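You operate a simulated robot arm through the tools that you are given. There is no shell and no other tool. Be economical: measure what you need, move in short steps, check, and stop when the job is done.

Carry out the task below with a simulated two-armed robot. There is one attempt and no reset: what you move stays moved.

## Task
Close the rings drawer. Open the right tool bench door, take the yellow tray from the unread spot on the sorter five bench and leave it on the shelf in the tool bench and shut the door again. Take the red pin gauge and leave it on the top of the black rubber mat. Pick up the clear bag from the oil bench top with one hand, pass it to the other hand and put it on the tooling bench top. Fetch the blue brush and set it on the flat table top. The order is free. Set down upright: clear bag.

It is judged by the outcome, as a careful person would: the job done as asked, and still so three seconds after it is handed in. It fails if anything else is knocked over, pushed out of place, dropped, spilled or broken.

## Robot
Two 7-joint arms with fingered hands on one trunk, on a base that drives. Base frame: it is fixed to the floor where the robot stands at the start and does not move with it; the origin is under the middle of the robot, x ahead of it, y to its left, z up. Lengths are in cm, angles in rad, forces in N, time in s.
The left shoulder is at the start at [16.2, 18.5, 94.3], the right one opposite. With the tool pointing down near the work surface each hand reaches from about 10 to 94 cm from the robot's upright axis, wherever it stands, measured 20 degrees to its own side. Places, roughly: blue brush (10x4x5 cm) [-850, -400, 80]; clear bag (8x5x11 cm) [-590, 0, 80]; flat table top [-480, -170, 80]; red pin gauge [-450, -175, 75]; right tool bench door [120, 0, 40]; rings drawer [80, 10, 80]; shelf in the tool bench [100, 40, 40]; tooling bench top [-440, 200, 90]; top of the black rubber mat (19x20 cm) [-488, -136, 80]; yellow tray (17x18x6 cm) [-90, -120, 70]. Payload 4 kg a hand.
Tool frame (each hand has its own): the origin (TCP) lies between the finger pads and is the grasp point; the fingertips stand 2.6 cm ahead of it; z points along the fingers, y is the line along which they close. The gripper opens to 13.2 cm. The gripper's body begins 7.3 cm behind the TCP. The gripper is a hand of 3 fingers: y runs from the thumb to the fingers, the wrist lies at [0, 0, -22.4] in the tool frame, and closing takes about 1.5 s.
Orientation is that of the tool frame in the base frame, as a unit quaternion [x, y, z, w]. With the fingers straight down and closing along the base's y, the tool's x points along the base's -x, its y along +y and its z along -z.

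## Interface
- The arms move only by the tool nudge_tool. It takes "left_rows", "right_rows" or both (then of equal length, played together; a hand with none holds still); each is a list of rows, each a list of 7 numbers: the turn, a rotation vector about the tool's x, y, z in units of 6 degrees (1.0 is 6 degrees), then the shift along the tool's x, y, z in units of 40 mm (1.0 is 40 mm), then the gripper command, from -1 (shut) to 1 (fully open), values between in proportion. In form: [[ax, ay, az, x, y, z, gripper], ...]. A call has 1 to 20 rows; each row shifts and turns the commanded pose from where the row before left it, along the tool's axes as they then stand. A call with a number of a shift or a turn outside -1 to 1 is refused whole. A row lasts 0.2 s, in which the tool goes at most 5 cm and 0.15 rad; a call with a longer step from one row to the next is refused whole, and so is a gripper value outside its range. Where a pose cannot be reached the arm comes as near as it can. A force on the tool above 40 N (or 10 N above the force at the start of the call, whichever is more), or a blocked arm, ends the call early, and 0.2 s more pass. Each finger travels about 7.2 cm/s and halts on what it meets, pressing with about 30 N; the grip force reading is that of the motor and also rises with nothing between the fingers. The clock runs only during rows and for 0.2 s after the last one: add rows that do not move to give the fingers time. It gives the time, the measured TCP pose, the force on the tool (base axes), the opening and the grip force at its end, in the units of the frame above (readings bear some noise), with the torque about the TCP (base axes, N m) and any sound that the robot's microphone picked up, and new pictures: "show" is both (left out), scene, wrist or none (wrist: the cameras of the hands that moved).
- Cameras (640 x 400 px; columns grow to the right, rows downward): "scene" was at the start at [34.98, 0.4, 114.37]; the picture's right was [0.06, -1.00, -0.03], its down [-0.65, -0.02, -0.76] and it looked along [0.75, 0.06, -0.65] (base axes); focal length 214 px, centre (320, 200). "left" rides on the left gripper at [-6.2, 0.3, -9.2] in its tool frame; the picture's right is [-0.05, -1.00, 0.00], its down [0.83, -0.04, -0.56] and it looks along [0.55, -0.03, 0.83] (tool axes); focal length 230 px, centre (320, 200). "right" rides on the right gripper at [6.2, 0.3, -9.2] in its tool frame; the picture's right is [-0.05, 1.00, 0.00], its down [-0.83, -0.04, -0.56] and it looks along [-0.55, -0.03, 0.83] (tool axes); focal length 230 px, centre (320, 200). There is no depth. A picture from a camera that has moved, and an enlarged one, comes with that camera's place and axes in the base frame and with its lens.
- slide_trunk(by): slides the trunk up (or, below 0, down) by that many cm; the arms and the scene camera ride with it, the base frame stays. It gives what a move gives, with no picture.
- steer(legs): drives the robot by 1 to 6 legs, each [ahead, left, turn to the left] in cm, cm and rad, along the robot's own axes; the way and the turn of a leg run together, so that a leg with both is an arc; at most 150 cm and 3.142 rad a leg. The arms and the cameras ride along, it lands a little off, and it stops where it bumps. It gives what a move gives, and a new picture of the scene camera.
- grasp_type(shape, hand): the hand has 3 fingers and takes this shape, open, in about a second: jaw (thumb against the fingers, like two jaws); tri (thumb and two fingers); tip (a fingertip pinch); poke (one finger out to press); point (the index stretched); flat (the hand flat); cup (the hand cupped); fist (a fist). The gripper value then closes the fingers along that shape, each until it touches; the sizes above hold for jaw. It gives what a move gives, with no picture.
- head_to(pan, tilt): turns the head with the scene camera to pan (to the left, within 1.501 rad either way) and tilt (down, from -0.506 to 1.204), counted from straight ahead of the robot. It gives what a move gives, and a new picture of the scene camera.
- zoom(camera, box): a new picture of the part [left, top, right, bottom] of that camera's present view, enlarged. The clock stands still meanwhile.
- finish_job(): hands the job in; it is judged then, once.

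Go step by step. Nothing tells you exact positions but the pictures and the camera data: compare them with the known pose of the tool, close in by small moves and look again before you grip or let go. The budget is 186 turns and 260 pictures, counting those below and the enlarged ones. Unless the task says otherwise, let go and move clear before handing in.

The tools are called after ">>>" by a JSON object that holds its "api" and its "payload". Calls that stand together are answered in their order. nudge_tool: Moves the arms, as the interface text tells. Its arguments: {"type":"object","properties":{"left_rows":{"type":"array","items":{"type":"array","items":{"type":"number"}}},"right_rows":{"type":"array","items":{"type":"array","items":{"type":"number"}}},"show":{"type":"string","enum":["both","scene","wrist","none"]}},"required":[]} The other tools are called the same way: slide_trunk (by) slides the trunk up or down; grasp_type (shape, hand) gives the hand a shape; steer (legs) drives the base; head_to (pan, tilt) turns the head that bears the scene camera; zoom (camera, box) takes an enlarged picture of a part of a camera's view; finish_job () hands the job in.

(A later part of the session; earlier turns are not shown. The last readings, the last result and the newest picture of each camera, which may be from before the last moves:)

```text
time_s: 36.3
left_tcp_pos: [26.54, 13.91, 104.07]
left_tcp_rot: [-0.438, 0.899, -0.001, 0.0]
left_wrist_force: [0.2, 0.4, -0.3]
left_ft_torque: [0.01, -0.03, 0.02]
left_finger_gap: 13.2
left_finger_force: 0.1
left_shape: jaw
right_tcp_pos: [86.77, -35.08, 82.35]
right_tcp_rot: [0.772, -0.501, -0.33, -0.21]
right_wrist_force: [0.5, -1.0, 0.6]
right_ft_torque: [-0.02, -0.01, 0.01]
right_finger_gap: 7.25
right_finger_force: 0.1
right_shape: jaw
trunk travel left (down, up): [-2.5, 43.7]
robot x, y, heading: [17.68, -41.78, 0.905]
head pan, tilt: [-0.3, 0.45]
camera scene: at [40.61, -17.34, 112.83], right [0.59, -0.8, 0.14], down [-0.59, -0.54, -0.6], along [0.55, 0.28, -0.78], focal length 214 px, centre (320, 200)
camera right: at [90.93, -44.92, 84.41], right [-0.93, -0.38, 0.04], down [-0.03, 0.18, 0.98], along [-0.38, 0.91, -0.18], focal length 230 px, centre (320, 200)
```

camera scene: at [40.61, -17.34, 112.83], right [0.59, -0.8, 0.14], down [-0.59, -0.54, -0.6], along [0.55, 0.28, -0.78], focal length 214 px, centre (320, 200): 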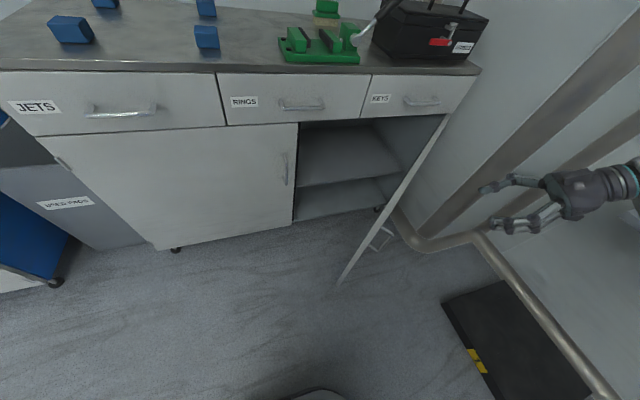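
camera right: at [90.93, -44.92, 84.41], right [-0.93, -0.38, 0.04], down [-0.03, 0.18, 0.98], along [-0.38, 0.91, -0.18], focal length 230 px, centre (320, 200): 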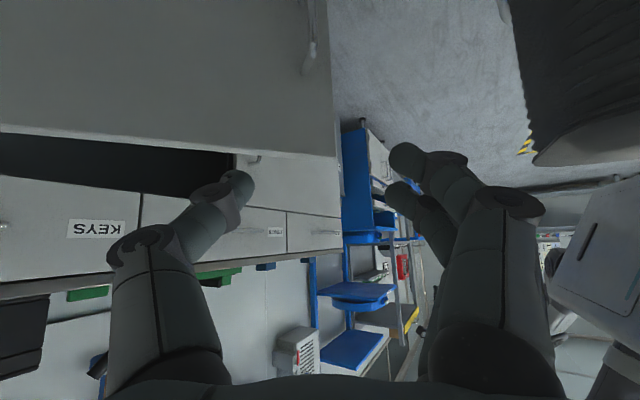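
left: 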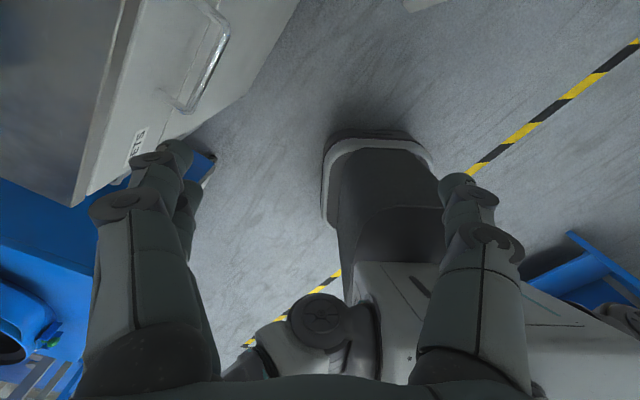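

Lifting and turning the hand back, to bring it over to the inside of the door.

>>> {"api": "nudge_tool", "payload": {"right_rows": [[0.72, 0, 0.69, -0.7, 0, -0.67, -1], [0.72, 0, 0.69, -0.7, 0, -0.67, -1], [0.72, 0, 0.69, -0.7, 0, -0.67, -1], [0.72, 0, 0.69, -0.7, 0, -0.67, -1], [0.72, 0, 0.69, 0, 0, 0, -1], [0.72, 0, 0.69, 0, 0, 0, -1], [0.72, 0, 0.69, 0, 0, 0, -1], [0.72, 0, 0.69, 0, 0, 0, -1], [0.72, 0, 0.69, 0, 0, 0, -1], [0.72, 0, 0.69, 0, 0, 0, -1], [0, 0, 0, -0.3, 0.9, 0.3, -1], [0, 0, 0, -0.3, 0.9, 0.3, -1], [0, 0, 0, -0.3, 0.9, 0.3, -1], [0, 0, 0, -0.3, 0.9, 0.3, -1], [0, 0, 0, -0.3, 0.9, 0.3, -1], [0, 0, 0, -0.3, 0.9, 0.3, -1]], "show": "scene"}}

```text
time_s: 39.7
left_tcp_pos: [26.56, 14.06, 104.09]
left_tcp_rot: [-0.439, 0.899, 0.0, 0.001]
left_wrist_force: [0.0, 0.6, 0.5]
left_ft_torque: [0.0, -0.01, -0.02]
left_finger_gap: 13.2
left_finger_force: 0.2
left_shape: jaw
right_tcp_pos: [75.08, -13.68, 97.98]
right_tcp_rot: [-0.42, 0.82, 0.178, 0.346]
right_wrist_force: [-0.2, 0.0, 0.5]
right_ft_torque: [-0.01, 0.0, -0.03]
right_finger_gap: 0.0
right_finger_force: 30.1
right_shape: jaw
trunk travel left (down, up): [-2.5, 43.7]
robot x, y, heading: [17.94, -41.85, 0.907]
head pan, tilt: [-0.3, 0.45]
camera scene: at [40.51, -17.27, 112.84], right [0.59, -0.79, 0.14], down [-0.59, -0.54, -0.6], along [0.56, 0.28, -0.78], focal length 214 px, centre (320, 200)
```

scene: 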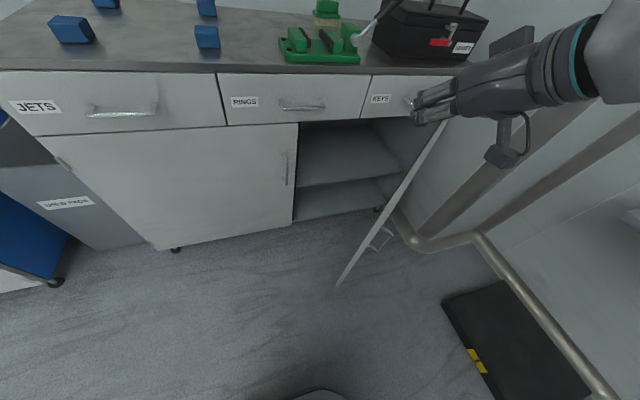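

Lowering the hand on the inside of the door.

>>> {"api": "nudge_tool", "payload": {"right_rows": [[0, 0, 0, 0.72, 0, 0.69, -1], [0, 0, 0, 0.72, 0, 0.69, -1], [0, 0, 0, 0.72, 0, 0.69, -1], [0, 0, 0, 0.72, 0, 0.69, -1], [0, 0, 0, 0.72, 0, 0.69, -1], [0, 0, 0, 0.72, 0, 0.69, -1], [0, 0, 0, 0.72, 0, 0.69, -1], [0, 0, 0, 0.72, 0, 0.69, -1]], "show": "scene"}}

>>> {"api": "nudge_tool", "payload": {"right_rows": [[0, 0, 0, 0, -0.7, 0, -1], [0, 0, 0, 0, -0.7, 0, -1], [0, 0, 0, 0, -0.7, 0, -1], [0, 0, 0, 0, -0.7, 0, -1], [0, 0, 0, 0, -0.7, 0, -1], [0, 0, 0, 0, -0.7, 0, -1], [0, 0, 0, 0, -0.7, 0, -1], [0, 0, 0, 0, -0.7, 0, -1], [0, 0, 0, 0, -0.7, 0, -1], [0, 0, 0, 0, -0.7, 0, -1], [0, 0, 0, 0, -0.7, 0, -1], [0, 0, 0, 0, -0.7, 0, -1]], "show": "scene"}}

```text
time_s: 41.3
left_tcp_pos: [26.4, 13.99, 104.04]
left_tcp_rot: [-0.438, 0.899, -0.001, -0.001]
left_wrist_force: [0.8, -0.2, -0.4]
left_ft_torque: [0.01, 0.05, -0.04]
left_finger_gap: 13.18
left_finger_force: 0.1
left_shape: jaw
right_tcp_pos: [74.92, -13.96, 72.14]
right_tcp_rot: [-0.426, 0.812, 0.187, 0.352]
right_wrist_force: [-14.3, -0.3, 20.4]
right_ft_torque: [-0.66, -0.55, -0.48]
right_finger_gap: 0.0
right_finger_force: 29.8
right_shape: jaw
trunk travel left (down, up): [-2.5, 43.7]
robot x, y, heading: [17.73, -41.74, 0.906]
head pan, tilt: [-0.3, 0.45]
stopped in row 7 (right hand): the force on the tool passed its limit at 62 N (the readings are from after the stop); the commanded pose is now the measured one
camera scene: at [40.48, -17.36, 112.88], right [0.59, -0.79, 0.14], down [-0.58, -0.54, -0.61], along [0.56, 0.28, -0.78], focal length 214 px, centre (320, 200)
```

scene: 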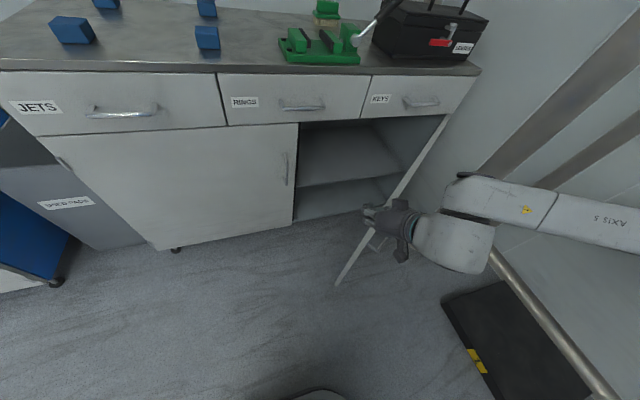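

```text
time_s: 41.7
left_tcp_pos: [26.31, 13.69, 104.17]
left_tcp_rot: [-0.439, 0.899, 0.0, 0.001]
left_wrist_force: [0.5, 0.9, 0.1]
left_ft_torque: [0.02, 0.05, 0.0]
left_finger_gap: 13.2
left_finger_force: 0.2
left_shape: jaw
right_tcp_pos: [75.41, -14.92, 72.43]
right_tcp_rot: [-0.448, 0.802, 0.175, 0.355]
right_wrist_force: [-22.7, -0.9, 17.2]
right_ft_torque: [-0.35, -0.39, -0.4]
right_finger_gap: 0.02
right_finger_force: 30.1
right_shape: jaw
trunk travel left (down, up): [-2.5, 43.7]
robot x, y, heading: [18.01, -41.76, 0.909]
head pan, tilt: [-0.3, 0.45]
stopped in row 1 (right hand): the force on the tool passed its limit at 46 N (the readings are from after the stop); the commanded pose is now the measured one
camera scene: at [40.36, -17.5, 112.94], right [0.59, -0.79, 0.14], down [-0.58, -0.54, -0.61], along [0.56, 0.28, -0.78], focal length 214 px, centre (320, 200)
```

scene: 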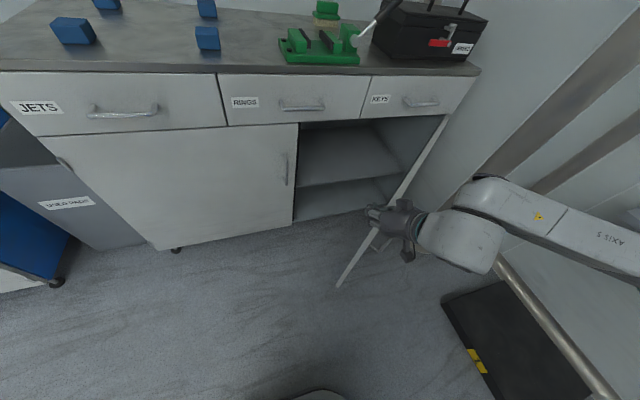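

The hand landed on the door's top edge. I'll lift, shift left 14 cm, and go down again.

>>> {"api": "nudge_tool", "payload": {"right_rows": [[0, 0, 0, -0.5, 0.1, -0.5, -1], [0, 0, 0, -0.7, 0.1, -0.7, -1], [0, 0, 0, -0.7, 0.1, -0.7, -1], [0, 0, 0, 0, 1, 0, -1], [0, 0, 0, 0, 1, 0, -1], [0, 0, 0, 0, 1, 0, -1], [0, 0, 0, 0, 0.7, 0, -1]], "show": "both"}}

```text
time_s: 43.3
left_tcp_pos: [26.56, 14.02, 103.91]
left_tcp_rot: [-0.438, 0.899, 0.0, -0.001]
left_wrist_force: [-0.3, 0.2, -0.7]
left_ft_torque: [0.0, -0.01, -0.02]
left_finger_gap: 13.2
left_finger_force: 0.0
left_shape: jaw
right_tcp_pos: [61.93, -6.14, 82.13]
right_tcp_rot: [-0.445, 0.804, 0.172, 0.355]
right_wrist_force: [-0.5, 0.5, -0.5]
right_ft_torque: [0.01, 0.01, 0.02]
right_finger_gap: 0.01
right_finger_force: 29.9
right_shape: jaw
trunk travel left (down, up): [-2.5, 43.7]
robot x, y, heading: [17.78, -41.57, 0.907]
head pan, tilt: [-0.3, 0.45]
camera scene: at [40.57, -17.3, 112.82], right [0.59, -0.79, 0.14], down [-0.59, -0.54, -0.6], along [0.56, 0.28, -0.78], focal length 214 px, centre (320, 200)
camera right: at [55.61, -14.98, 83.95], right [-0.82, 0.57, 0.0], down [0.1, 0.14, 0.99], along [0.57, 0.81, -0.17], focal length 230 px, centre (320, 200)
```

scene: 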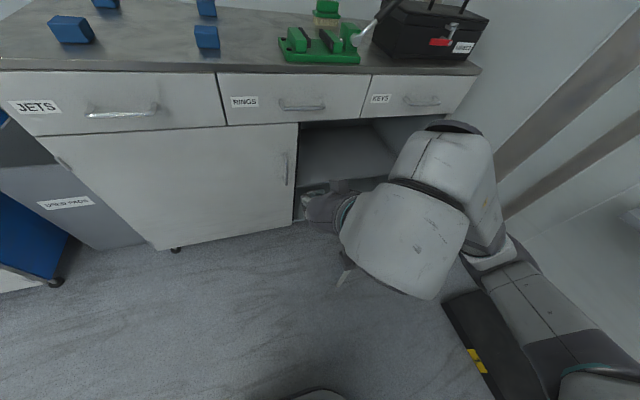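
right: 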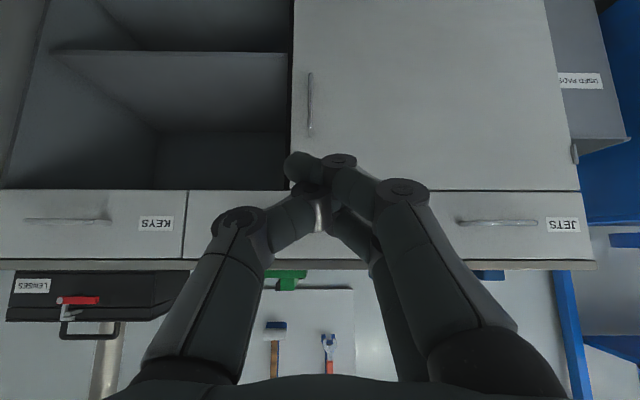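

Now inside the swing. Lowering and going a bit ahead.

>>> {"api": "nudge_tool", "payload": {"right_rows": [[0, 0, 0, 0.3, 0, 0.84, -1], [0, 0, 0, 0.3, 0, 0.84, -1], [0, 0, 0, 0.3, 0, 0.84, -1], [0, 0, 0, 0.3, 0, 0.84, -1], [0, 0, 0, 0.3, 0, 0.84, -1]], "show": "both"}}

```text
time_s: 44.5
left_tcp_pos: [26.66, 14.03, 103.87]
left_tcp_rot: [-0.439, 0.899, 0.0, 0.0]
left_wrist_force: [0.8, -0.3, 0.9]
left_ft_torque: [0.01, -0.01, -0.01]
left_finger_gap: 13.2
left_finger_force: 0.0
left_shape: jaw
right_tcp_pos: [66.76, 0.12, 66.0]
right_tcp_rot: [-0.445, 0.804, 0.172, 0.354]
right_wrist_force: [0.2, 0.3, -0.1]
right_ft_torque: [0.03, -0.01, -0.02]
right_finger_gap: 0.0
right_finger_force: 29.5
right_shape: jaw
trunk travel left (down, up): [-2.5, 43.7]
robot x, y, heading: [18.15, -42.08, 0.91]
head pan, tilt: [-0.3, 0.45]
camera scene: at [40.63, -17.28, 112.8], right [0.59, -0.79, 0.14], down [-0.59, -0.54, -0.6], along [0.55, 0.28, -0.78], focal length 214 px, centre (320, 200)
camera right: at [60.47, -8.77, 67.93], right [-0.82, 0.57, 0.0], down [0.1, 0.14, 0.99], along [0.57, 0.81, -0.17], focal length 230 px, centre (320, 200)
```

scene: 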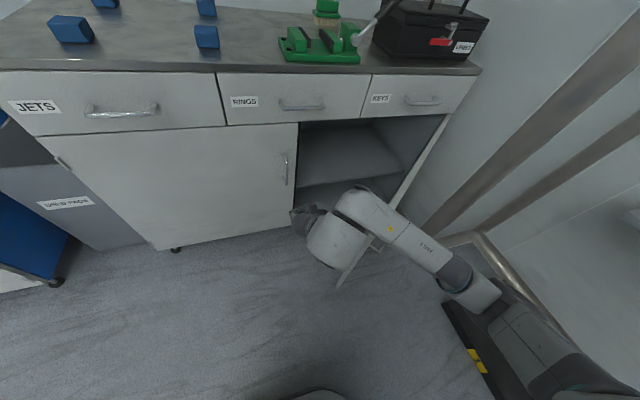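
right: 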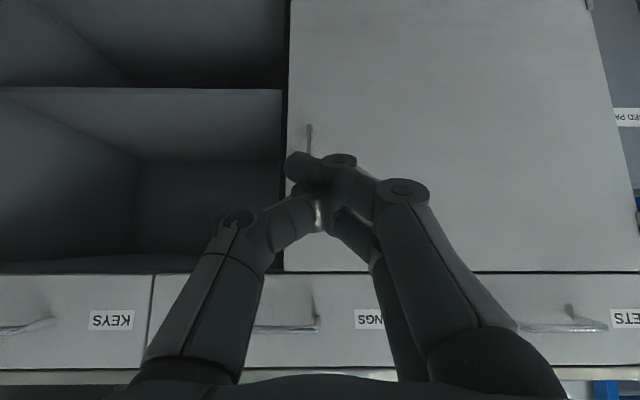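

Pushing the door to the right from inside.

>>> {"api": "nudge_tool", "payload": {"right_rows": [[0, 0, 0, 0, -0.8, 0, -1], [0, 0, 0, 0, -0.8, 0, -1], [0, 0, 0, 0, -0.8, 0, -1], [0, 0, 0, 0, -0.8, 0, -1], [0, 0, 0, 0, -0.8, 0, -1], [0, 0, 0, 0, -0.8, 0, -1], [0, 0, 0, 0, -0.8, 0, -1], [0, 0, 0, 0, -0.8, 0, -1], [0, 0, 0, 0, -0.8, 0, -1], [0, 0, 0, 0, -0.8, 0, -1]], "show": "scene"}}

```text
time_s: 46.0
left_tcp_pos: [26.58, 14.01, 103.87]
left_tcp_rot: [-0.439, 0.898, -0.001, -0.001]
left_wrist_force: [0.9, -0.5, 0.6]
left_ft_torque: [0.03, 0.05, -0.02]
left_finger_gap: 13.19
left_finger_force: 0.0
left_shape: jaw
right_tcp_pos: [82.81, -10.65, 66.88]
right_tcp_rot: [-0.448, 0.804, 0.179, 0.346]
right_wrist_force: [0.3, -0.4, -0.1]
right_ft_torque: [0.03, 0.02, -0.02]
right_finger_gap: 0.0
right_finger_force: 30.2
right_shape: jaw
trunk travel left (down, up): [-2.5, 43.7]
robot x, y, heading: [17.78, -42.02, 0.907]
head pan, tilt: [-0.3, 0.45]
stopped in row 7 (right hand): the force on the tool passed its limit at 61 N (the readings are from after the stop); the commanded pose is now the measured one
camera scene: at [40.59, -17.32, 112.82], right [0.59, -0.79, 0.14], down [-0.59, -0.54, -0.6], along [0.55, 0.28, -0.78], focal length 214 px, centre (320, 200)
```

scene: 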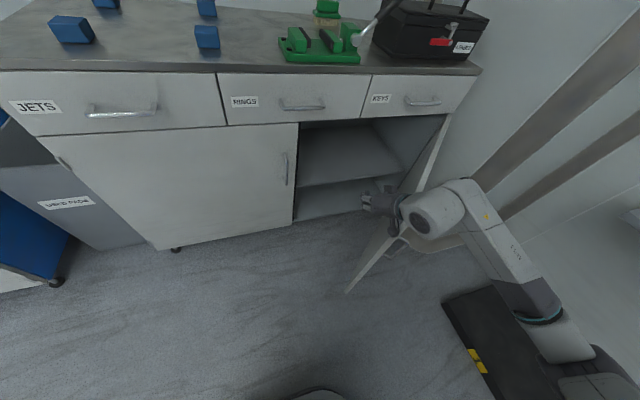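

Contact made; pushing on more gently.

>>> {"api": "nudge_tool", "payload": {"right_rows": [[0, 0, 0, 0, -0.3, 0, -1], [0, 0, 0, 0, -0.3, 0, -1], [0, 0, 0, 0, -0.3, 0, -1], [0, 0, 0, 0, -0.3, 0, -1], [0, 0, 0, 0, -0.3, 0, -1], [0, 0, 0, 0, -0.3, 0, -1], [0, 0, 0, 0, -0.3, 0, -1], [0, 0, 0, 0, -0.3, 0, -1], [0, 0, 0, 0, -0.3, 0, -1], [0, 0, 0, 0, -0.3, 0, -1], [0, 0, 0, 0, -0.3, 0, -1], [0, 0, 0, 0, -0.3, 0, -1], [0, 0, 0, 0, -0.3, 0, -1], [0, 0, 0, 0, -0.3, 0, -1]], "show": "scene"}}

```text
time_s: 49.0
left_tcp_pos: [26.47, 14.02, 103.95]
left_tcp_rot: [-0.439, 0.899, 0.001, -0.001]
left_wrist_force: [-0.1, -0.5, -0.1]
left_ft_torque: [0.02, -0.05, 0.0]
left_finger_gap: 13.21
left_finger_force: 0.0
left_shape: jaw
right_tcp_pos: [96.83, -19.68, 67.28]
right_tcp_rot: [-0.448, 0.805, 0.179, 0.345]
right_wrist_force: [-0.2, 0.2, 0.3]
right_ft_torque: [0.01, -0.01, -0.01]
right_finger_gap: 0.01
right_finger_force: 30.0
right_shape: jaw
trunk travel left (down, up): [-2.5, 43.7]
robot x, y, heading: [17.55, -41.88, 0.912]
head pan, tilt: [-0.3, 0.45]
camera scene: at [40.58, -17.32, 112.82], right [0.59, -0.79, 0.14], down [-0.59, -0.54, -0.6], along [0.55, 0.28, -0.78], focal length 214 px, centre (320, 200)
```

scene: 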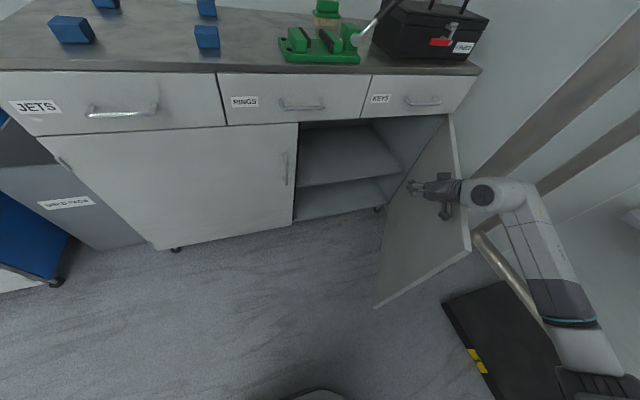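

The door stands about 90° open and the shelf's front edge is at z≈39. I'll lift the arm out and tuck it, then go for the tray.

>>> {"api": "nudge_tool", "payload": {"right_rows": [[0, 0, 0, 0, 0.5, 0, -1], [0, 0, 0, -0.72, 0, -0.69, -1], [0, 0, 0, -0.72, 0, -0.69, -1], [0, 0, 0, -0.72, 0, -0.69, -1], [0, 0, 0, -0.72, 0, -0.69, -1], [0, 0, 0, -0.72, 0, -0.69, -1], [0, 0, 0, -0.72, 0, -0.69, -1], [0, 0, 0, -0.72, 0, -0.69, -1], [0, 0, 0, -0.72, 0, -0.69, -1], [0, 0, 0, -0.72, 0, -0.69, -1], [0, 1, 0, 0.3, 0.9, -0.3, -1], [0, 1, 0, 0.3, 0.9, -0.3, -1], [0, 1, 0, 0.3, 0.9, -0.3, -1], [0, 1, 0, 0.3, 0.9, -0.3, -1], [0, 1, 0, 0.3, 0.9, -0.3, -1], [0, 1, 0, 0.3, 0.8, -0.3, -1], [0, 1, 0, 0.5, 0, 0, -1], [0, 0.6, 0, 0.5, 0, 0, -1]], "show": "scene"}}

```text
time_s: 52.8
left_tcp_pos: [26.4, 13.98, 103.99]
left_tcp_rot: [-0.439, 0.898, 0.0, 0.0]
left_wrist_force: [0.2, -0.3, 0.3]
left_ft_torque: [-0.01, 0.03, 0.02]
left_finger_gap: 13.19
left_finger_force: 0.0
left_shape: jaw
right_tcp_pos: [68.99, -18.09, 104.91]
right_tcp_rot: [-0.483, 0.876, -0.009, 0.007]
right_wrist_force: [-0.5, 0.5, 0.4]
right_ft_torque: [-0.03, 0.01, -0.04]
right_finger_gap: 0.01
right_finger_force: 29.8
right_shape: jaw
trunk travel left (down, up): [-2.5, 43.7]
robot x, y, heading: [17.8, -41.69, 0.908]
head pan, tilt: [-0.3, 0.45]
camera scene: at [40.5, -17.33, 112.85], right [0.59, -0.79, 0.14], down [-0.58, -0.54, -0.61], along [0.56, 0.28, -0.78], focal length 214 px, centre (320, 200)
```

scene: 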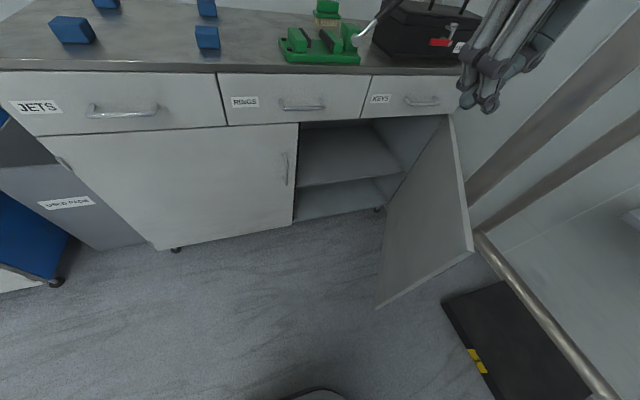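

Backing off and turning toward the sorter side to look.

>>> {"api": "steer", "payload": {"legs": [[-15, 0, 0], [0, 0, -1.9]]}}

>>> {"api": "head_to", "payload": {"pan": -0.6, "tilt": 0.3}}

```text
time_s: 58.8
left_tcp_pos: [57.42, -81.98, 103.98]
left_tcp_rot: [0.496, 0.868, 0.001, -0.001]
left_wrist_force: [-1.3, -0.4, 0.3]
left_ft_torque: [-0.01, 0.0, -0.02]
left_finger_gap: 13.17
left_finger_force: 0.1
left_shape: jaw
right_tcp_pos: [11.84, -109.81, 104.77]
right_tcp_rot: [0.453, 0.892, -0.01, -0.003]
right_wrist_force: [0.0, 0.1, -0.2]
right_ft_torque: [0.01, 0.0, 0.0]
right_finger_gap: 0.0
right_finger_force: 29.8
right_shape: jaw
trunk travel left (down, up): [-2.5, 43.7]
robot x, y, heading: [9.03, -53.23, -1.039]
head pan, tilt: [-0.3, 0.45]
camera scene: at [23.46, -83.77, 112.82], right [-0.96, -0.26, 0.14], down [-0.29, 0.74, -0.6], along [0.05, -0.62, -0.78], focal length 214 px, centre (320, 200)
```

scene: 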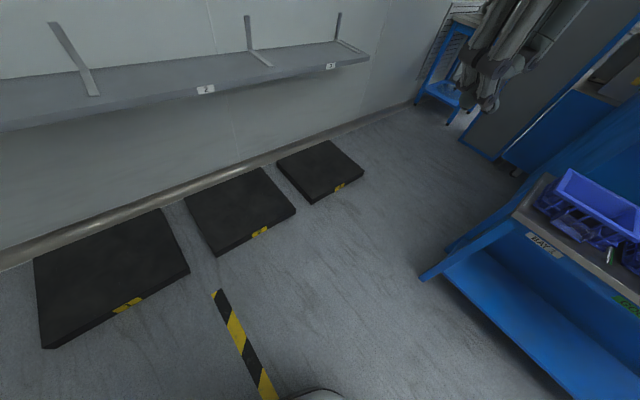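

```text
time_s: 59.6
left_tcp_pos: [57.42, -81.95, 103.88]
left_tcp_rot: [0.496, 0.868, 0.001, -0.001]
left_wrist_force: [0.6, 0.2, -0.4]
left_ft_torque: [-0.03, 0.0, -0.01]
left_finger_gap: 13.2
left_finger_force: 0.1
left_shape: jaw
right_tcp_pos: [11.88, -109.75, 104.81]
right_tcp_rot: [0.453, 0.892, -0.01, -0.004]
right_wrist_force: [-0.2, -0.1, 0.1]
right_ft_torque: [0.02, -0.02, -0.02]
right_finger_gap: 0.0
right_finger_force: 30.3
right_shape: jaw
trunk travel left (down, up): [-2.5, 43.7]
robot x, y, heading: [8.72, -53.61, -1.044]
head pan, tilt: [-0.6, 0.3]
camera scene: at [21.12, -84.8, 114.55], right [-0.96, 0.01, 0.26], down [-0.19, 0.65, -0.73], along [-0.18, -0.76, -0.63], focal length 214 px, centre (320, 200)
```

scene: 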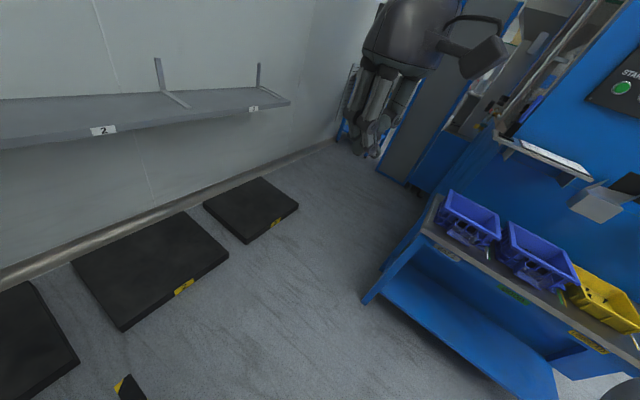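

The sorter bench is parallel to the tool bench; the yellow tray is at about (-82, -113). I'll turn to face it and move in, then look.

>>> {"api": "steer", "payload": {"legs": [[0, 0, -1.19], [0, -45, 0], [20, 0, 0]]}}

>>> {"api": "head_to", "payload": {"pan": 0.1, "tilt": 0.35}}

```text
time_s: 66.6
left_tcp_pos: [-49.93, -95.73, 103.82]
left_tcp_rot: [0.907, 0.422, 0.001, 0.0]
left_wrist_force: [0.1, -0.5, -1.1]
left_ft_torque: [0.02, 0.03, 0.02]
left_finger_gap: 13.18
left_finger_force: 0.1
left_shape: jaw
right_tcp_pos: [-91.26, -62.0, 104.85]
right_tcp_rot: [0.885, 0.466, -0.006, -0.008]
right_wrist_force: [0.0, -0.2, -0.1]
right_ft_torque: [0.0, -0.01, 0.0]
right_finger_gap: 0.0
right_finger_force: 30.1
right_shape: jaw
trunk travel left (down, up): [-2.5, 43.7]
robot x, y, heading: [-38.92, -40.53, -2.273]
head pan, tilt: [-0.6, 0.3]
camera scene: at [-64.33, -62.45, 114.55], right [-0.31, 0.91, 0.26], down [0.55, 0.4, -0.73], along [-0.77, -0.08, -0.63], focal length 214 px, centre (320, 200)
```

scene: 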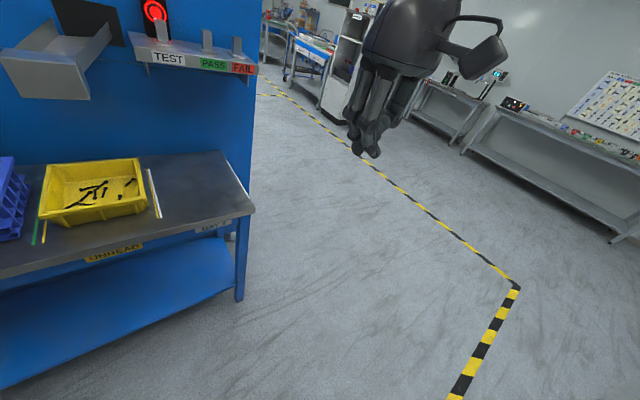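

```text
time_s: 67.7
left_tcp_pos: [-49.86, -95.52, 104.0]
left_tcp_rot: [0.907, 0.422, 0.001, 0.001]
left_wrist_force: [0.1, -0.5, -0.3]
left_ft_torque: [-0.02, -0.01, 0.01]
left_finger_gap: 13.2
left_finger_force: 0.1
left_shape: jaw
right_tcp_pos: [-91.18, -61.85, 104.95]
right_tcp_rot: [0.885, 0.466, -0.007, -0.008]
right_wrist_force: [-0.3, 0.7, -0.8]
right_ft_torque: [0.0, 0.0, -0.01]
right_finger_gap: 0.0
right_finger_force: 29.9
right_shape: jaw
trunk travel left (down, up): [-2.5, 43.7]
robot x, y, heading: [-38.63, -40.49, -2.278]
head pan, tilt: [0.099, 0.351]
camera scene: at [-60.33, -67.3, 113.4], right [-0.82, 0.58, -0.05], down [0.45, 0.59, -0.67], along [-0.36, -0.57, -0.74], focal length 214 px, centre (320, 200)
```

scene: 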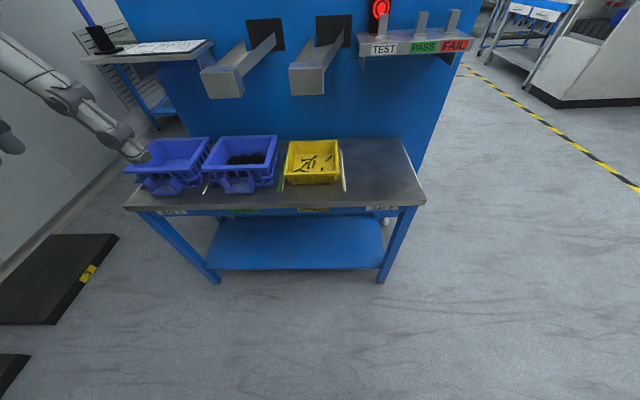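

The tray holds loose parts, so it has to stay level. Zooming in on it.

>>> {"api": "zoom", "payload": {"camera": "scene", "box": [190, 110, 430, 260]}}

```text
2.67 times, centred on (310, 185) of scene
camera zoom: at [-60.33, -67.3, 113.4], right [-0.82, 0.58, -0.05], down [0.45, 0.59, -0.67], along [-0.36, -0.57, -0.74], focal length 572 px, centre (347, 240)
```

zoom: 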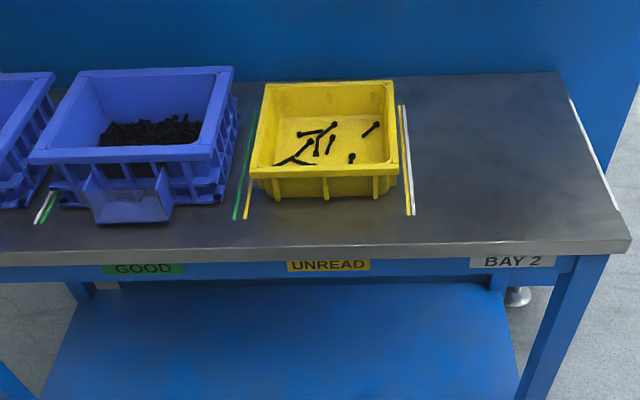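

The tray's right wall is free of neighbours; I'll pinch that wall with the left hand, tilted forward. First align the base (heading ≈ -2.2) and move closer.

>>> {"api": "steer", "payload": {"legs": [[0, 0, 0.076], [0, -12.5, 0], [22, 0, 0]]}}

>>> {"api": "head_to", "payload": {"pan": 0.0, "tilt": 0.5}}

```text
time_s: 70.7
left_tcp_pos: [-68.93, -106.39, 103.92]
left_tcp_rot: [0.892, 0.452, 0.0, -0.001]
left_wrist_force: [-0.2, -0.2, -0.1]
left_ft_torque: [-0.01, -0.03, -0.06]
left_finger_gap: 13.2
left_finger_force: 0.0
left_shape: jaw
right_tcp_pos: [-112.51, -75.45, 104.84]
right_tcp_rot: [0.869, 0.496, -0.006, -0.008]
right_wrist_force: [0.7, 0.2, -1.1]
right_ft_torque: [0.04, 0.0, -0.04]
right_finger_gap: 0.01
right_finger_force: 30.2
right_shape: jaw
trunk travel left (down, up): [-2.5, 43.7]
robot x, y, heading: [-61.62, -50.72, -2.206]
head pan, tilt: [0.099, 0.351]
camera scene: at [-81.41, -78.8, 113.41], right [-0.85, 0.52, -0.05], down [0.41, 0.62, -0.67], along [-0.32, -0.59, -0.74], focal length 214 px, centre (320, 200)
```

scene: 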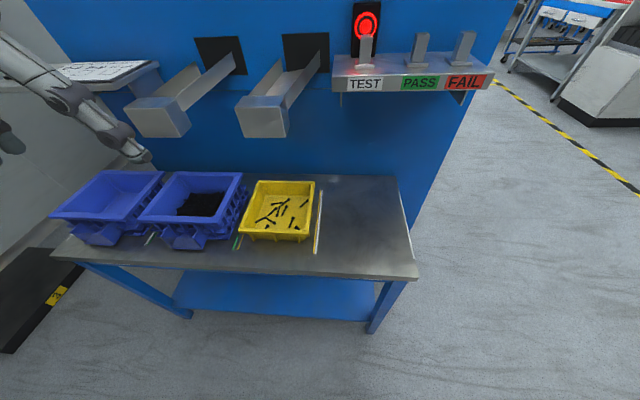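

```text
time_s: 71.3
left_tcp_pos: [-69.04, -106.51, 103.94]
left_tcp_rot: [0.892, 0.452, 0.002, 0.0]
left_wrist_force: [0.5, 0.3, -0.1]
left_ft_torque: [0.03, -0.01, 0.01]
left_finger_gap: 13.19
left_finger_force: 0.0
left_shape: jaw
right_tcp_pos: [-112.51, -75.55, 104.89]
right_tcp_rot: [0.869, 0.495, -0.007, -0.009]
right_wrist_force: [-0.4, 0.0, -0.6]
right_ft_torque: [0.01, -0.01, 0.03]
right_finger_gap: 0.01
right_finger_force: 29.6
right_shape: jaw
trunk travel left (down, up): [-2.5, 43.7]
robot x, y, heading: [-61.62, -50.44, -2.209]
head pan, tilt: [0.0, 0.499]
camera scene: at [-81.66, -77.59, 112.27], right [-0.81, 0.59, 0.0], down [0.49, 0.67, -0.56], along [-0.33, -0.45, -0.83], focal length 214 px, centre (320, 200)
```

scene: 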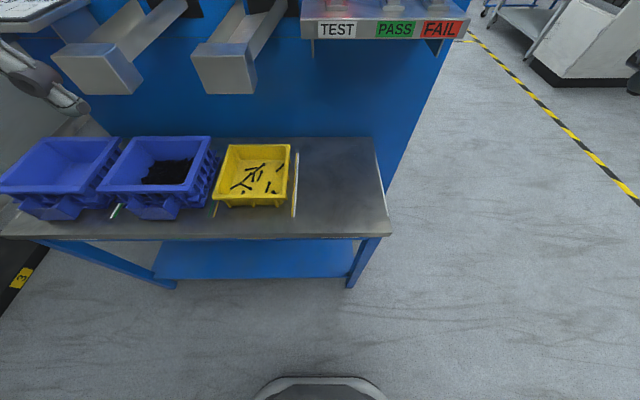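

Zooming for an accurate tray position.

>>> {"api": "zoom", "payload": {"camera": "scene", "box": [190, 120, 318, 220]}}

```text
4.00 times, centred on (254, 170) of scene
camera zoom: at [-81.66, -77.59, 112.27], right [-0.81, 0.59, 0.0], down [0.49, 0.67, -0.56], along [-0.33, -0.45, -0.83], focal length 858 px, centre (584, 320)
```

zoom: 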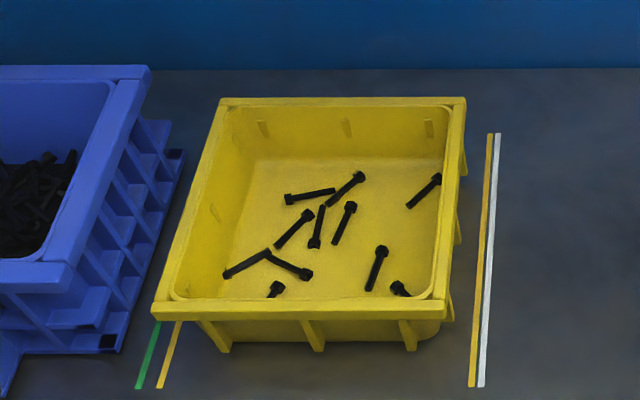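

Tray rim is at z≈71, with the right wall's grip point near (-95.6, -111.5). Moving the left hand above it, tilted 42°.

>>> {"api": "nudge_tool", "payload": {"left_rows": [[0, -1, 0, 0, -0.66, 0, -0.24], [0, -1, 0, 0, -0.66, 0, -0.24], [0, -1, 0, 0, -0.66, 0, -0.24], [0, -1, 0, 0, -0.66, 0, -0.24], [0, -1, 0, 0, -0.66, 0, -0.24], [0, -1, 0, 0, -0.66, 0, -0.24], [0, -1, 0, 0, -0.66, 0, -0.24], [0, 0, 0, -0.04, 0, 0.875, -0.24], [0, 0, 0, -0.04, 0, 0.875, -0.24], [0, 0, 0, -0.04, 0, 0.875, -0.24], [0, 0, 0, -0.04, 0, 0.875, -0.24], [0, 0, 0, -0.04, 0, 0.875, -0.24], [0, 0, 0, -0.04, 0, 0.875, -0.24], [0, 0, 0, -0.04, 0, 0.875, -0.24], [0, 0, 0, -0.04, 0, 0.875, -0.24]], "show": "both"}}

```text
time_s: 74.5
left_tcp_pos: [-95.34, -111.17, 83.69]
left_tcp_rot: [0.833, 0.422, -0.318, 0.161]
left_wrist_force: [-0.6, 0.4, 0.4]
left_ft_torque: [0.04, 0.01, 0.04]
left_finger_gap: 5.05
left_finger_force: 0.0
left_shape: jaw
right_tcp_pos: [-112.49, -75.63, 104.74]
right_tcp_rot: [0.869, 0.495, -0.006, -0.008]
right_wrist_force: [-0.4, 0.4, -0.2]
right_ft_torque: [0.02, -0.03, 0.0]
right_finger_gap: 0.03
right_finger_force: 29.8
right_shape: jaw
trunk travel left (down, up): [-2.5, 43.7]
robot x, y, heading: [-62.06, -50.32, -2.205]
head pan, tilt: [0.0, 0.499]
camera scene: at [-81.73, -77.7, 112.21], right [-0.81, 0.59, 0.0], down [0.49, 0.67, -0.55], along [-0.33, -0.45, -0.83], focal length 214 px, centre (320, 200)
camera left: at [-94.19, -110.12, 94.73], right [-0.83, 0.56, 0.04], down [0.55, 0.82, -0.14], along [-0.11, -0.1, -0.99], focal length 230 px, centre (320, 200)
```

scene: 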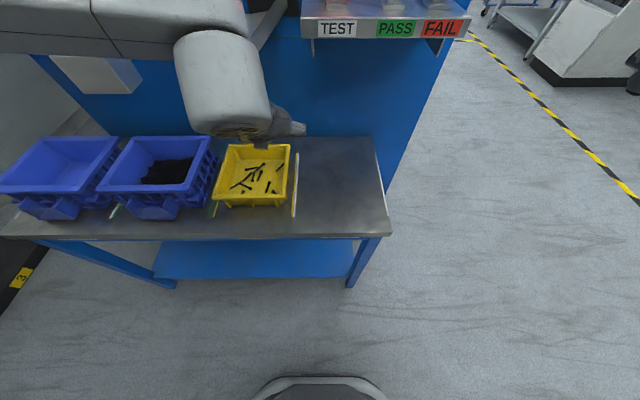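
left: 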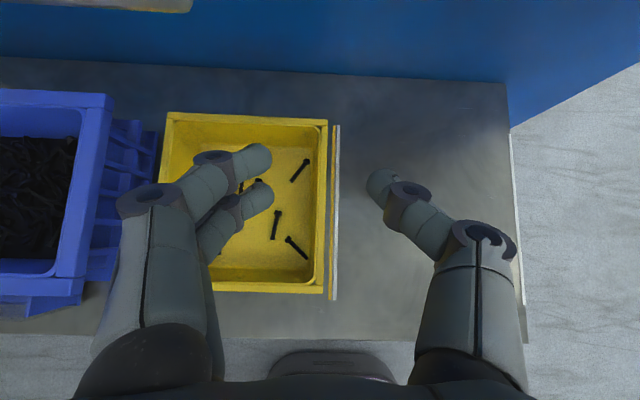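

The wall sits centred between fingers and thumb. Lowering straight onto it.

>>> {"api": "nudge_tool", "payload": {"left_rows": [[0, 0, 0, 0.458, 0, 0.508, -0.24], [0, 0, 0, 0.458, 0, 0.508, -0.24], [0, 0, 0, 0.458, 0, 0.508, -0.24], [0, 0, 0, 0.458, 0, 0.508, -0.24], [0, 0, 0, 0.458, 0, 0.508, -0.24]], "show": "both"}}

```text
time_s: 75.8
left_tcp_pos: [-95.55, -111.45, 70.29]
left_tcp_rot: [0.833, 0.422, -0.319, 0.161]
left_wrist_force: [0.3, 0.2, 0.3]
left_ft_torque: [0.02, -0.02, 0.04]
left_finger_gap: 5.04
left_finger_force: 0.1
left_shape: jaw
right_tcp_pos: [-112.49, -75.53, 104.86]
right_tcp_rot: [0.869, 0.495, -0.006, -0.008]
right_wrist_force: [-0.1, -0.7, 0.6]
right_ft_torque: [0.02, 0.02, 0.01]
right_finger_gap: 0.0
right_finger_force: 29.9
right_shape: jaw
trunk travel left (down, up): [-2.5, 43.7]
robot x, y, heading: [-62.14, -50.25, -2.205]
head pan, tilt: [0.0, 0.499]
camera scene: at [-81.69, -77.65, 112.24], right [-0.81, 0.59, 0.0], down [0.49, 0.67, -0.55], along [-0.33, -0.45, -0.83], focal length 214 px, centre (320, 200)
camera left: at [-94.43, -110.28, 81.34], right [-0.83, 0.56, 0.04], down [0.55, 0.82, -0.14], along [-0.11, -0.1, -0.99], focal length 230 px, centre (320, 200)
```

scene: 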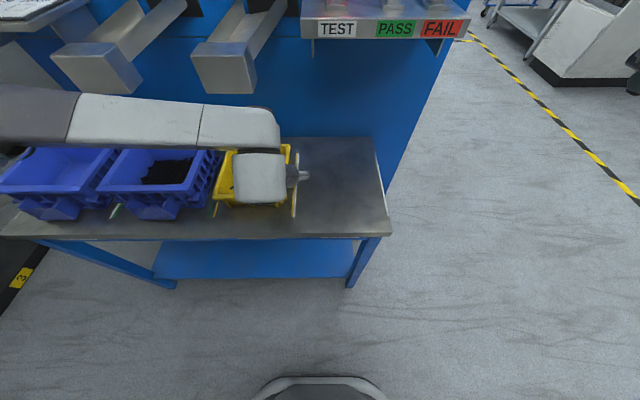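
left: 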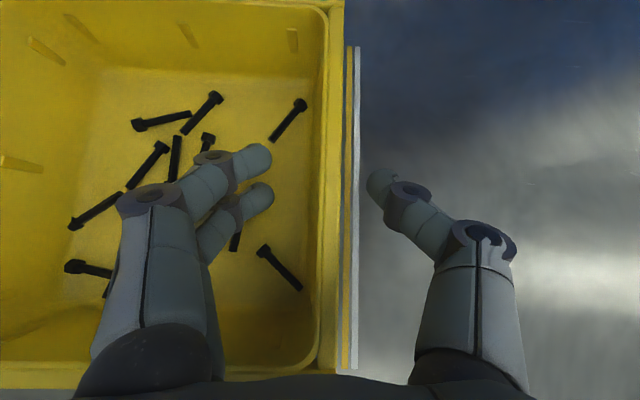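

Good straddle. Small shift and close.

>>> {"api": "nudge_tool", "payload": {"left_rows": [[0, 0, 0, 0, -0.1, 0, -0.24], [0, 0, 0, 0, 0, 0, -0.5], [0, 0, 0, 0, 0, 0, -0.75], [0, 0, 0, 0, 0, 0, -1], [0, 0, 0, 0, 0, 0, -1], [0, 0, 0, 0, 0, 0, -1]], "show": "wrist"}}

```text
time_s: 77.2
left_tcp_pos: [-95.84, -110.92, 70.4]
left_tcp_rot: [0.833, 0.422, -0.319, 0.162]
left_wrist_force: [0.2, -0.3, 0.0]
left_ft_torque: [-0.04, -0.1, 0.04]
left_finger_gap: 0.4
left_finger_force: 29.7
left_shape: jaw
right_tcp_pos: [-112.61, -75.47, 104.94]
right_tcp_rot: [0.869, 0.495, -0.006, -0.009]
right_wrist_force: [-0.2, 0.4, 0.4]
right_ft_torque: [0.01, -0.02, 0.01]
right_finger_gap: 0.02
right_finger_force: 29.4
right_shape: jaw
trunk travel left (down, up): [-2.5, 43.7]
robot x, y, heading: [-61.6, -50.29, -2.202]
head pan, tilt: [0.0, 0.499]
camera left: at [-94.71, -109.95, 81.38], right [-0.83, 0.56, 0.03], down [0.55, 0.82, -0.14], along [-0.11, -0.1, -0.99], focal length 230 px, centre (320, 200)
```

left: 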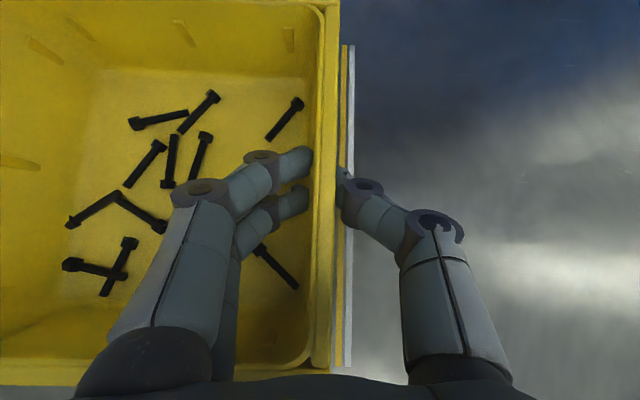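

Gripped on the thin wall under the rim flange. Testing with a 2 cm lift.

>>> {"api": "nudge_tool", "payload": {"left_rows": [[0, 0, 0, -0.084, 0, -0.093, -1], [0, 0, 0, -0.084, 0, -0.093, -1], [0, 0, 0, -0.084, 0, -0.093, -1], [0, 0, 0, -0.084, 0, -0.093, -1], [0, 0, 0, 0, 0, 0, -1]], "show": "both"}}

```text
time_s: 78.3
left_tcp_pos: [-95.75, -111.02, 72.42]
left_tcp_rot: [0.833, 0.422, -0.319, 0.162]
left_wrist_force: [-0.4, -0.4, -2.3]
left_ft_torque: [0.03, 0.01, 0.03]
left_finger_gap: 0.42
left_finger_force: 30.1
left_shape: jaw
right_tcp_pos: [-112.5, -75.38, 104.85]
right_tcp_rot: [0.868, 0.496, -0.007, -0.008]
right_wrist_force: [-0.1, -0.3, 1.1]
right_ft_torque: [-0.03, 0.04, -0.02]
right_finger_gap: 0.0
right_finger_force: 30.0
right_shape: jaw
trunk travel left (down, up): [-2.5, 43.7]
robot x, y, heading: [-61.73, -50.53, -2.204]
head pan, tilt: [0.0, 0.499]
camera scene: at [-81.68, -77.6, 112.26], right [-0.81, 0.59, 0.0], down [0.49, 0.67, -0.56], along [-0.33, -0.45, -0.83], focal length 214 px, centre (320, 200)
camera left: at [-94.64, -109.88, 83.41], right [-0.83, 0.56, 0.03], down [0.55, 0.82, -0.14], along [-0.11, -0.1, -0.99], focal length 230 px, centre (320, 200)
```

scene: 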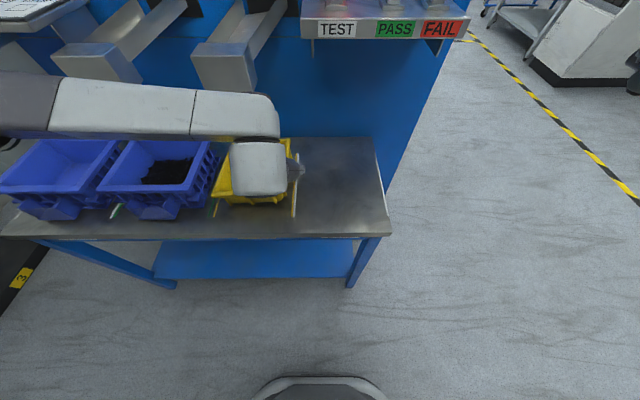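
left: 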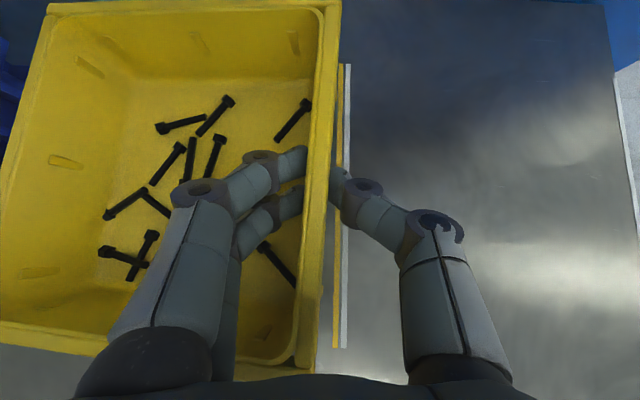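

A one-wall pinch lets the tray droop on its far side, so I'll set it back down. New plan: drag it so its front overhangs the bench edge, then clamp it level from the front (thumb over rim, fingers under the floor).

>>> {"api": "nudge_tool", "payload": {"left_rows": [[0, 0, 0, 0.08, 0, 0.088, -1], [0, 0, 0, 0.08, 0, 0.088, -1], [0, 0, 0, 0.08, 0, 0.088, -1], [0, 0, 0, 0.08, 0, 0.088, -1], [0, 0, 0, 0, 0, 0, -1], [0, 0, 0, 0.18, 0, -0.165, -1], [0, 0, 0, 0.18, 0, -0.165, -1], [0, 0, 0, 0.18, 0, -0.165, -1], [0, 0, 0, 0.18, 0, -0.165, -1], [0, 0, 0, 0.18, 0, -0.165, -1], [0, 0, 0, 0.18, 0, -0.165, -1], [0, 0, 0, 0.18, 0, -0.165, -1], [0, 0, 0, 0.18, 0, -0.165, -1], [0, 0, 0, 0.18, 0, -0.165, -1], [0, 0, 0, 0.18, 0, -0.165, -1]], "show": "both"}}

```text
time_s: 81.5
left_tcp_pos: [-89.97, -103.08, 70.53]
left_tcp_rot: [0.832, 0.423, -0.32, 0.163]
left_wrist_force: [0.2, -0.2, -0.2]
left_ft_torque: [-0.09, -0.1, -0.09]
left_finger_gap: 0.43
left_finger_force: 30.2
left_shape: jaw
right_tcp_pos: [-112.5, -75.62, 104.88]
right_tcp_rot: [0.869, 0.495, -0.007, -0.009]
right_wrist_force: [0.0, -0.1, -0.8]
right_ft_torque: [-0.02, -0.02, 0.01]
right_finger_gap: 0.0
right_finger_force: 30.1
right_shape: jaw
trunk travel left (down, up): [-2.5, 43.7]
robot x, y, heading: [-62.16, -50.02, -2.205]
head pan, tilt: [0.0, 0.499]
camera scene: at [-81.67, -77.58, 112.28], right [-0.81, 0.59, 0.0], down [0.49, 0.67, -0.56], along [-0.33, -0.45, -0.83], focal length 214 px, centre (320, 200)
camera left: at [-88.83, -102.01, 81.47], right [-0.83, 0.56, 0.04], down [0.55, 0.82, -0.14], along [-0.11, -0.1, -0.99], focal length 230 px, centre (320, 200)
```

scene: 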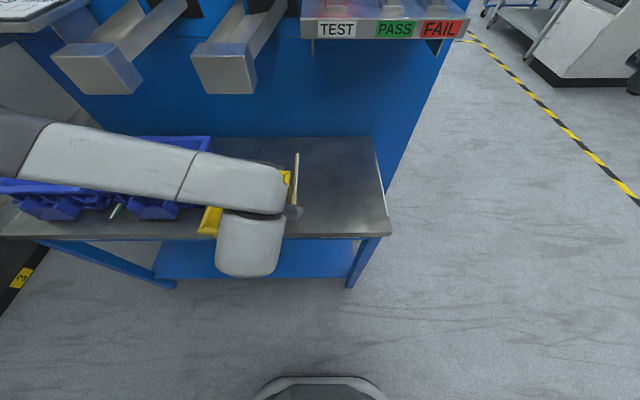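
left: 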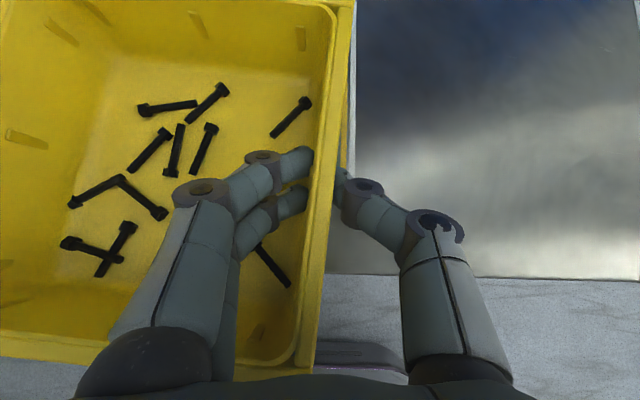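

Overhang is about 3 cm; drag 3 cm more, then let go and lift off.

>>> {"api": "nudge_tool", "payload": {"left_rows": [[0, 0, 0, 0.18, 0, -0.165, -1], [0, 0, 0, 0.18, 0, -0.165, -1], [0, 0, 0, 0.18, 0, -0.165, -1], [0, 0, 0, 0, 0, 0, -0.6], [0, 0, 0, 0, 0, 0, -0.4], [0, 0, 0, 0, 0, 0, -0.3], [0, 0, 0, 0, 0, 0, -0.3], [0, 0, 0, -0.4, 0, -0.45, -0.3], [0, 0, 0, -0.5, 0, -0.55, -0.3], [0, 0, 0, -0.6, 0, -0.66, -0.3], [0, 0, 0, -0.6, 0, -0.66, -0.3]], "show": "both"}}

```text
time_s: 84.0
left_tcp_pos: [-88.35, -101.18, 83.12]
left_tcp_rot: [0.833, 0.422, -0.319, 0.163]
left_wrist_force: [-0.9, 0.4, -1.0]
left_ft_torque: [-0.02, -0.03, -0.02]
left_finger_gap: 4.59
left_finger_force: 0.2
left_shape: jaw
right_tcp_pos: [-112.56, -75.34, 105.04]
right_tcp_rot: [0.868, 0.496, -0.008, -0.007]
right_wrist_force: [0.2, 0.3, 0.0]
right_ft_torque: [-0.02, 0.0, -0.04]
right_finger_gap: 0.0
right_finger_force: 30.3
right_shape: jaw
trunk travel left (down, up): [-2.5, 43.7]
robot x, y, heading: [-61.92, -50.29, -2.211]
head pan, tilt: [0.0, 0.499]
camera scene: at [-81.61, -77.47, 112.34], right [-0.81, 0.59, 0.0], down [0.49, 0.67, -0.56], along [-0.33, -0.45, -0.83], focal length 214 px, centre (320, 200)
camera left: at [-87.16, -99.85, 94.05], right [-0.83, 0.56, 0.03], down [0.55, 0.82, -0.14], along [-0.11, -0.1, -0.99], focal length 230 px, centre (320, 200)
```

scene: 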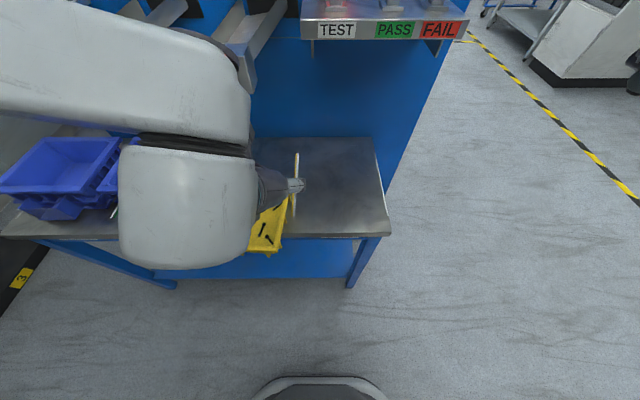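
left: 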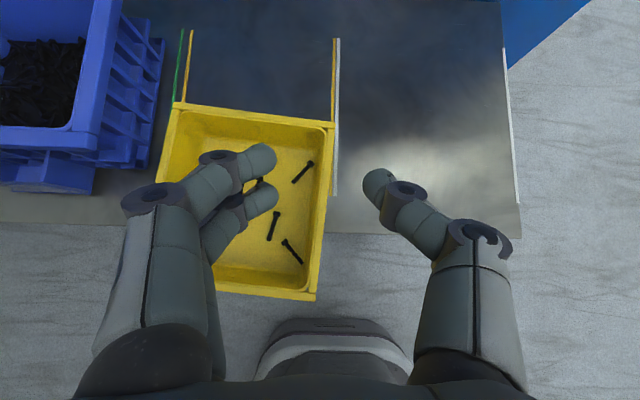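

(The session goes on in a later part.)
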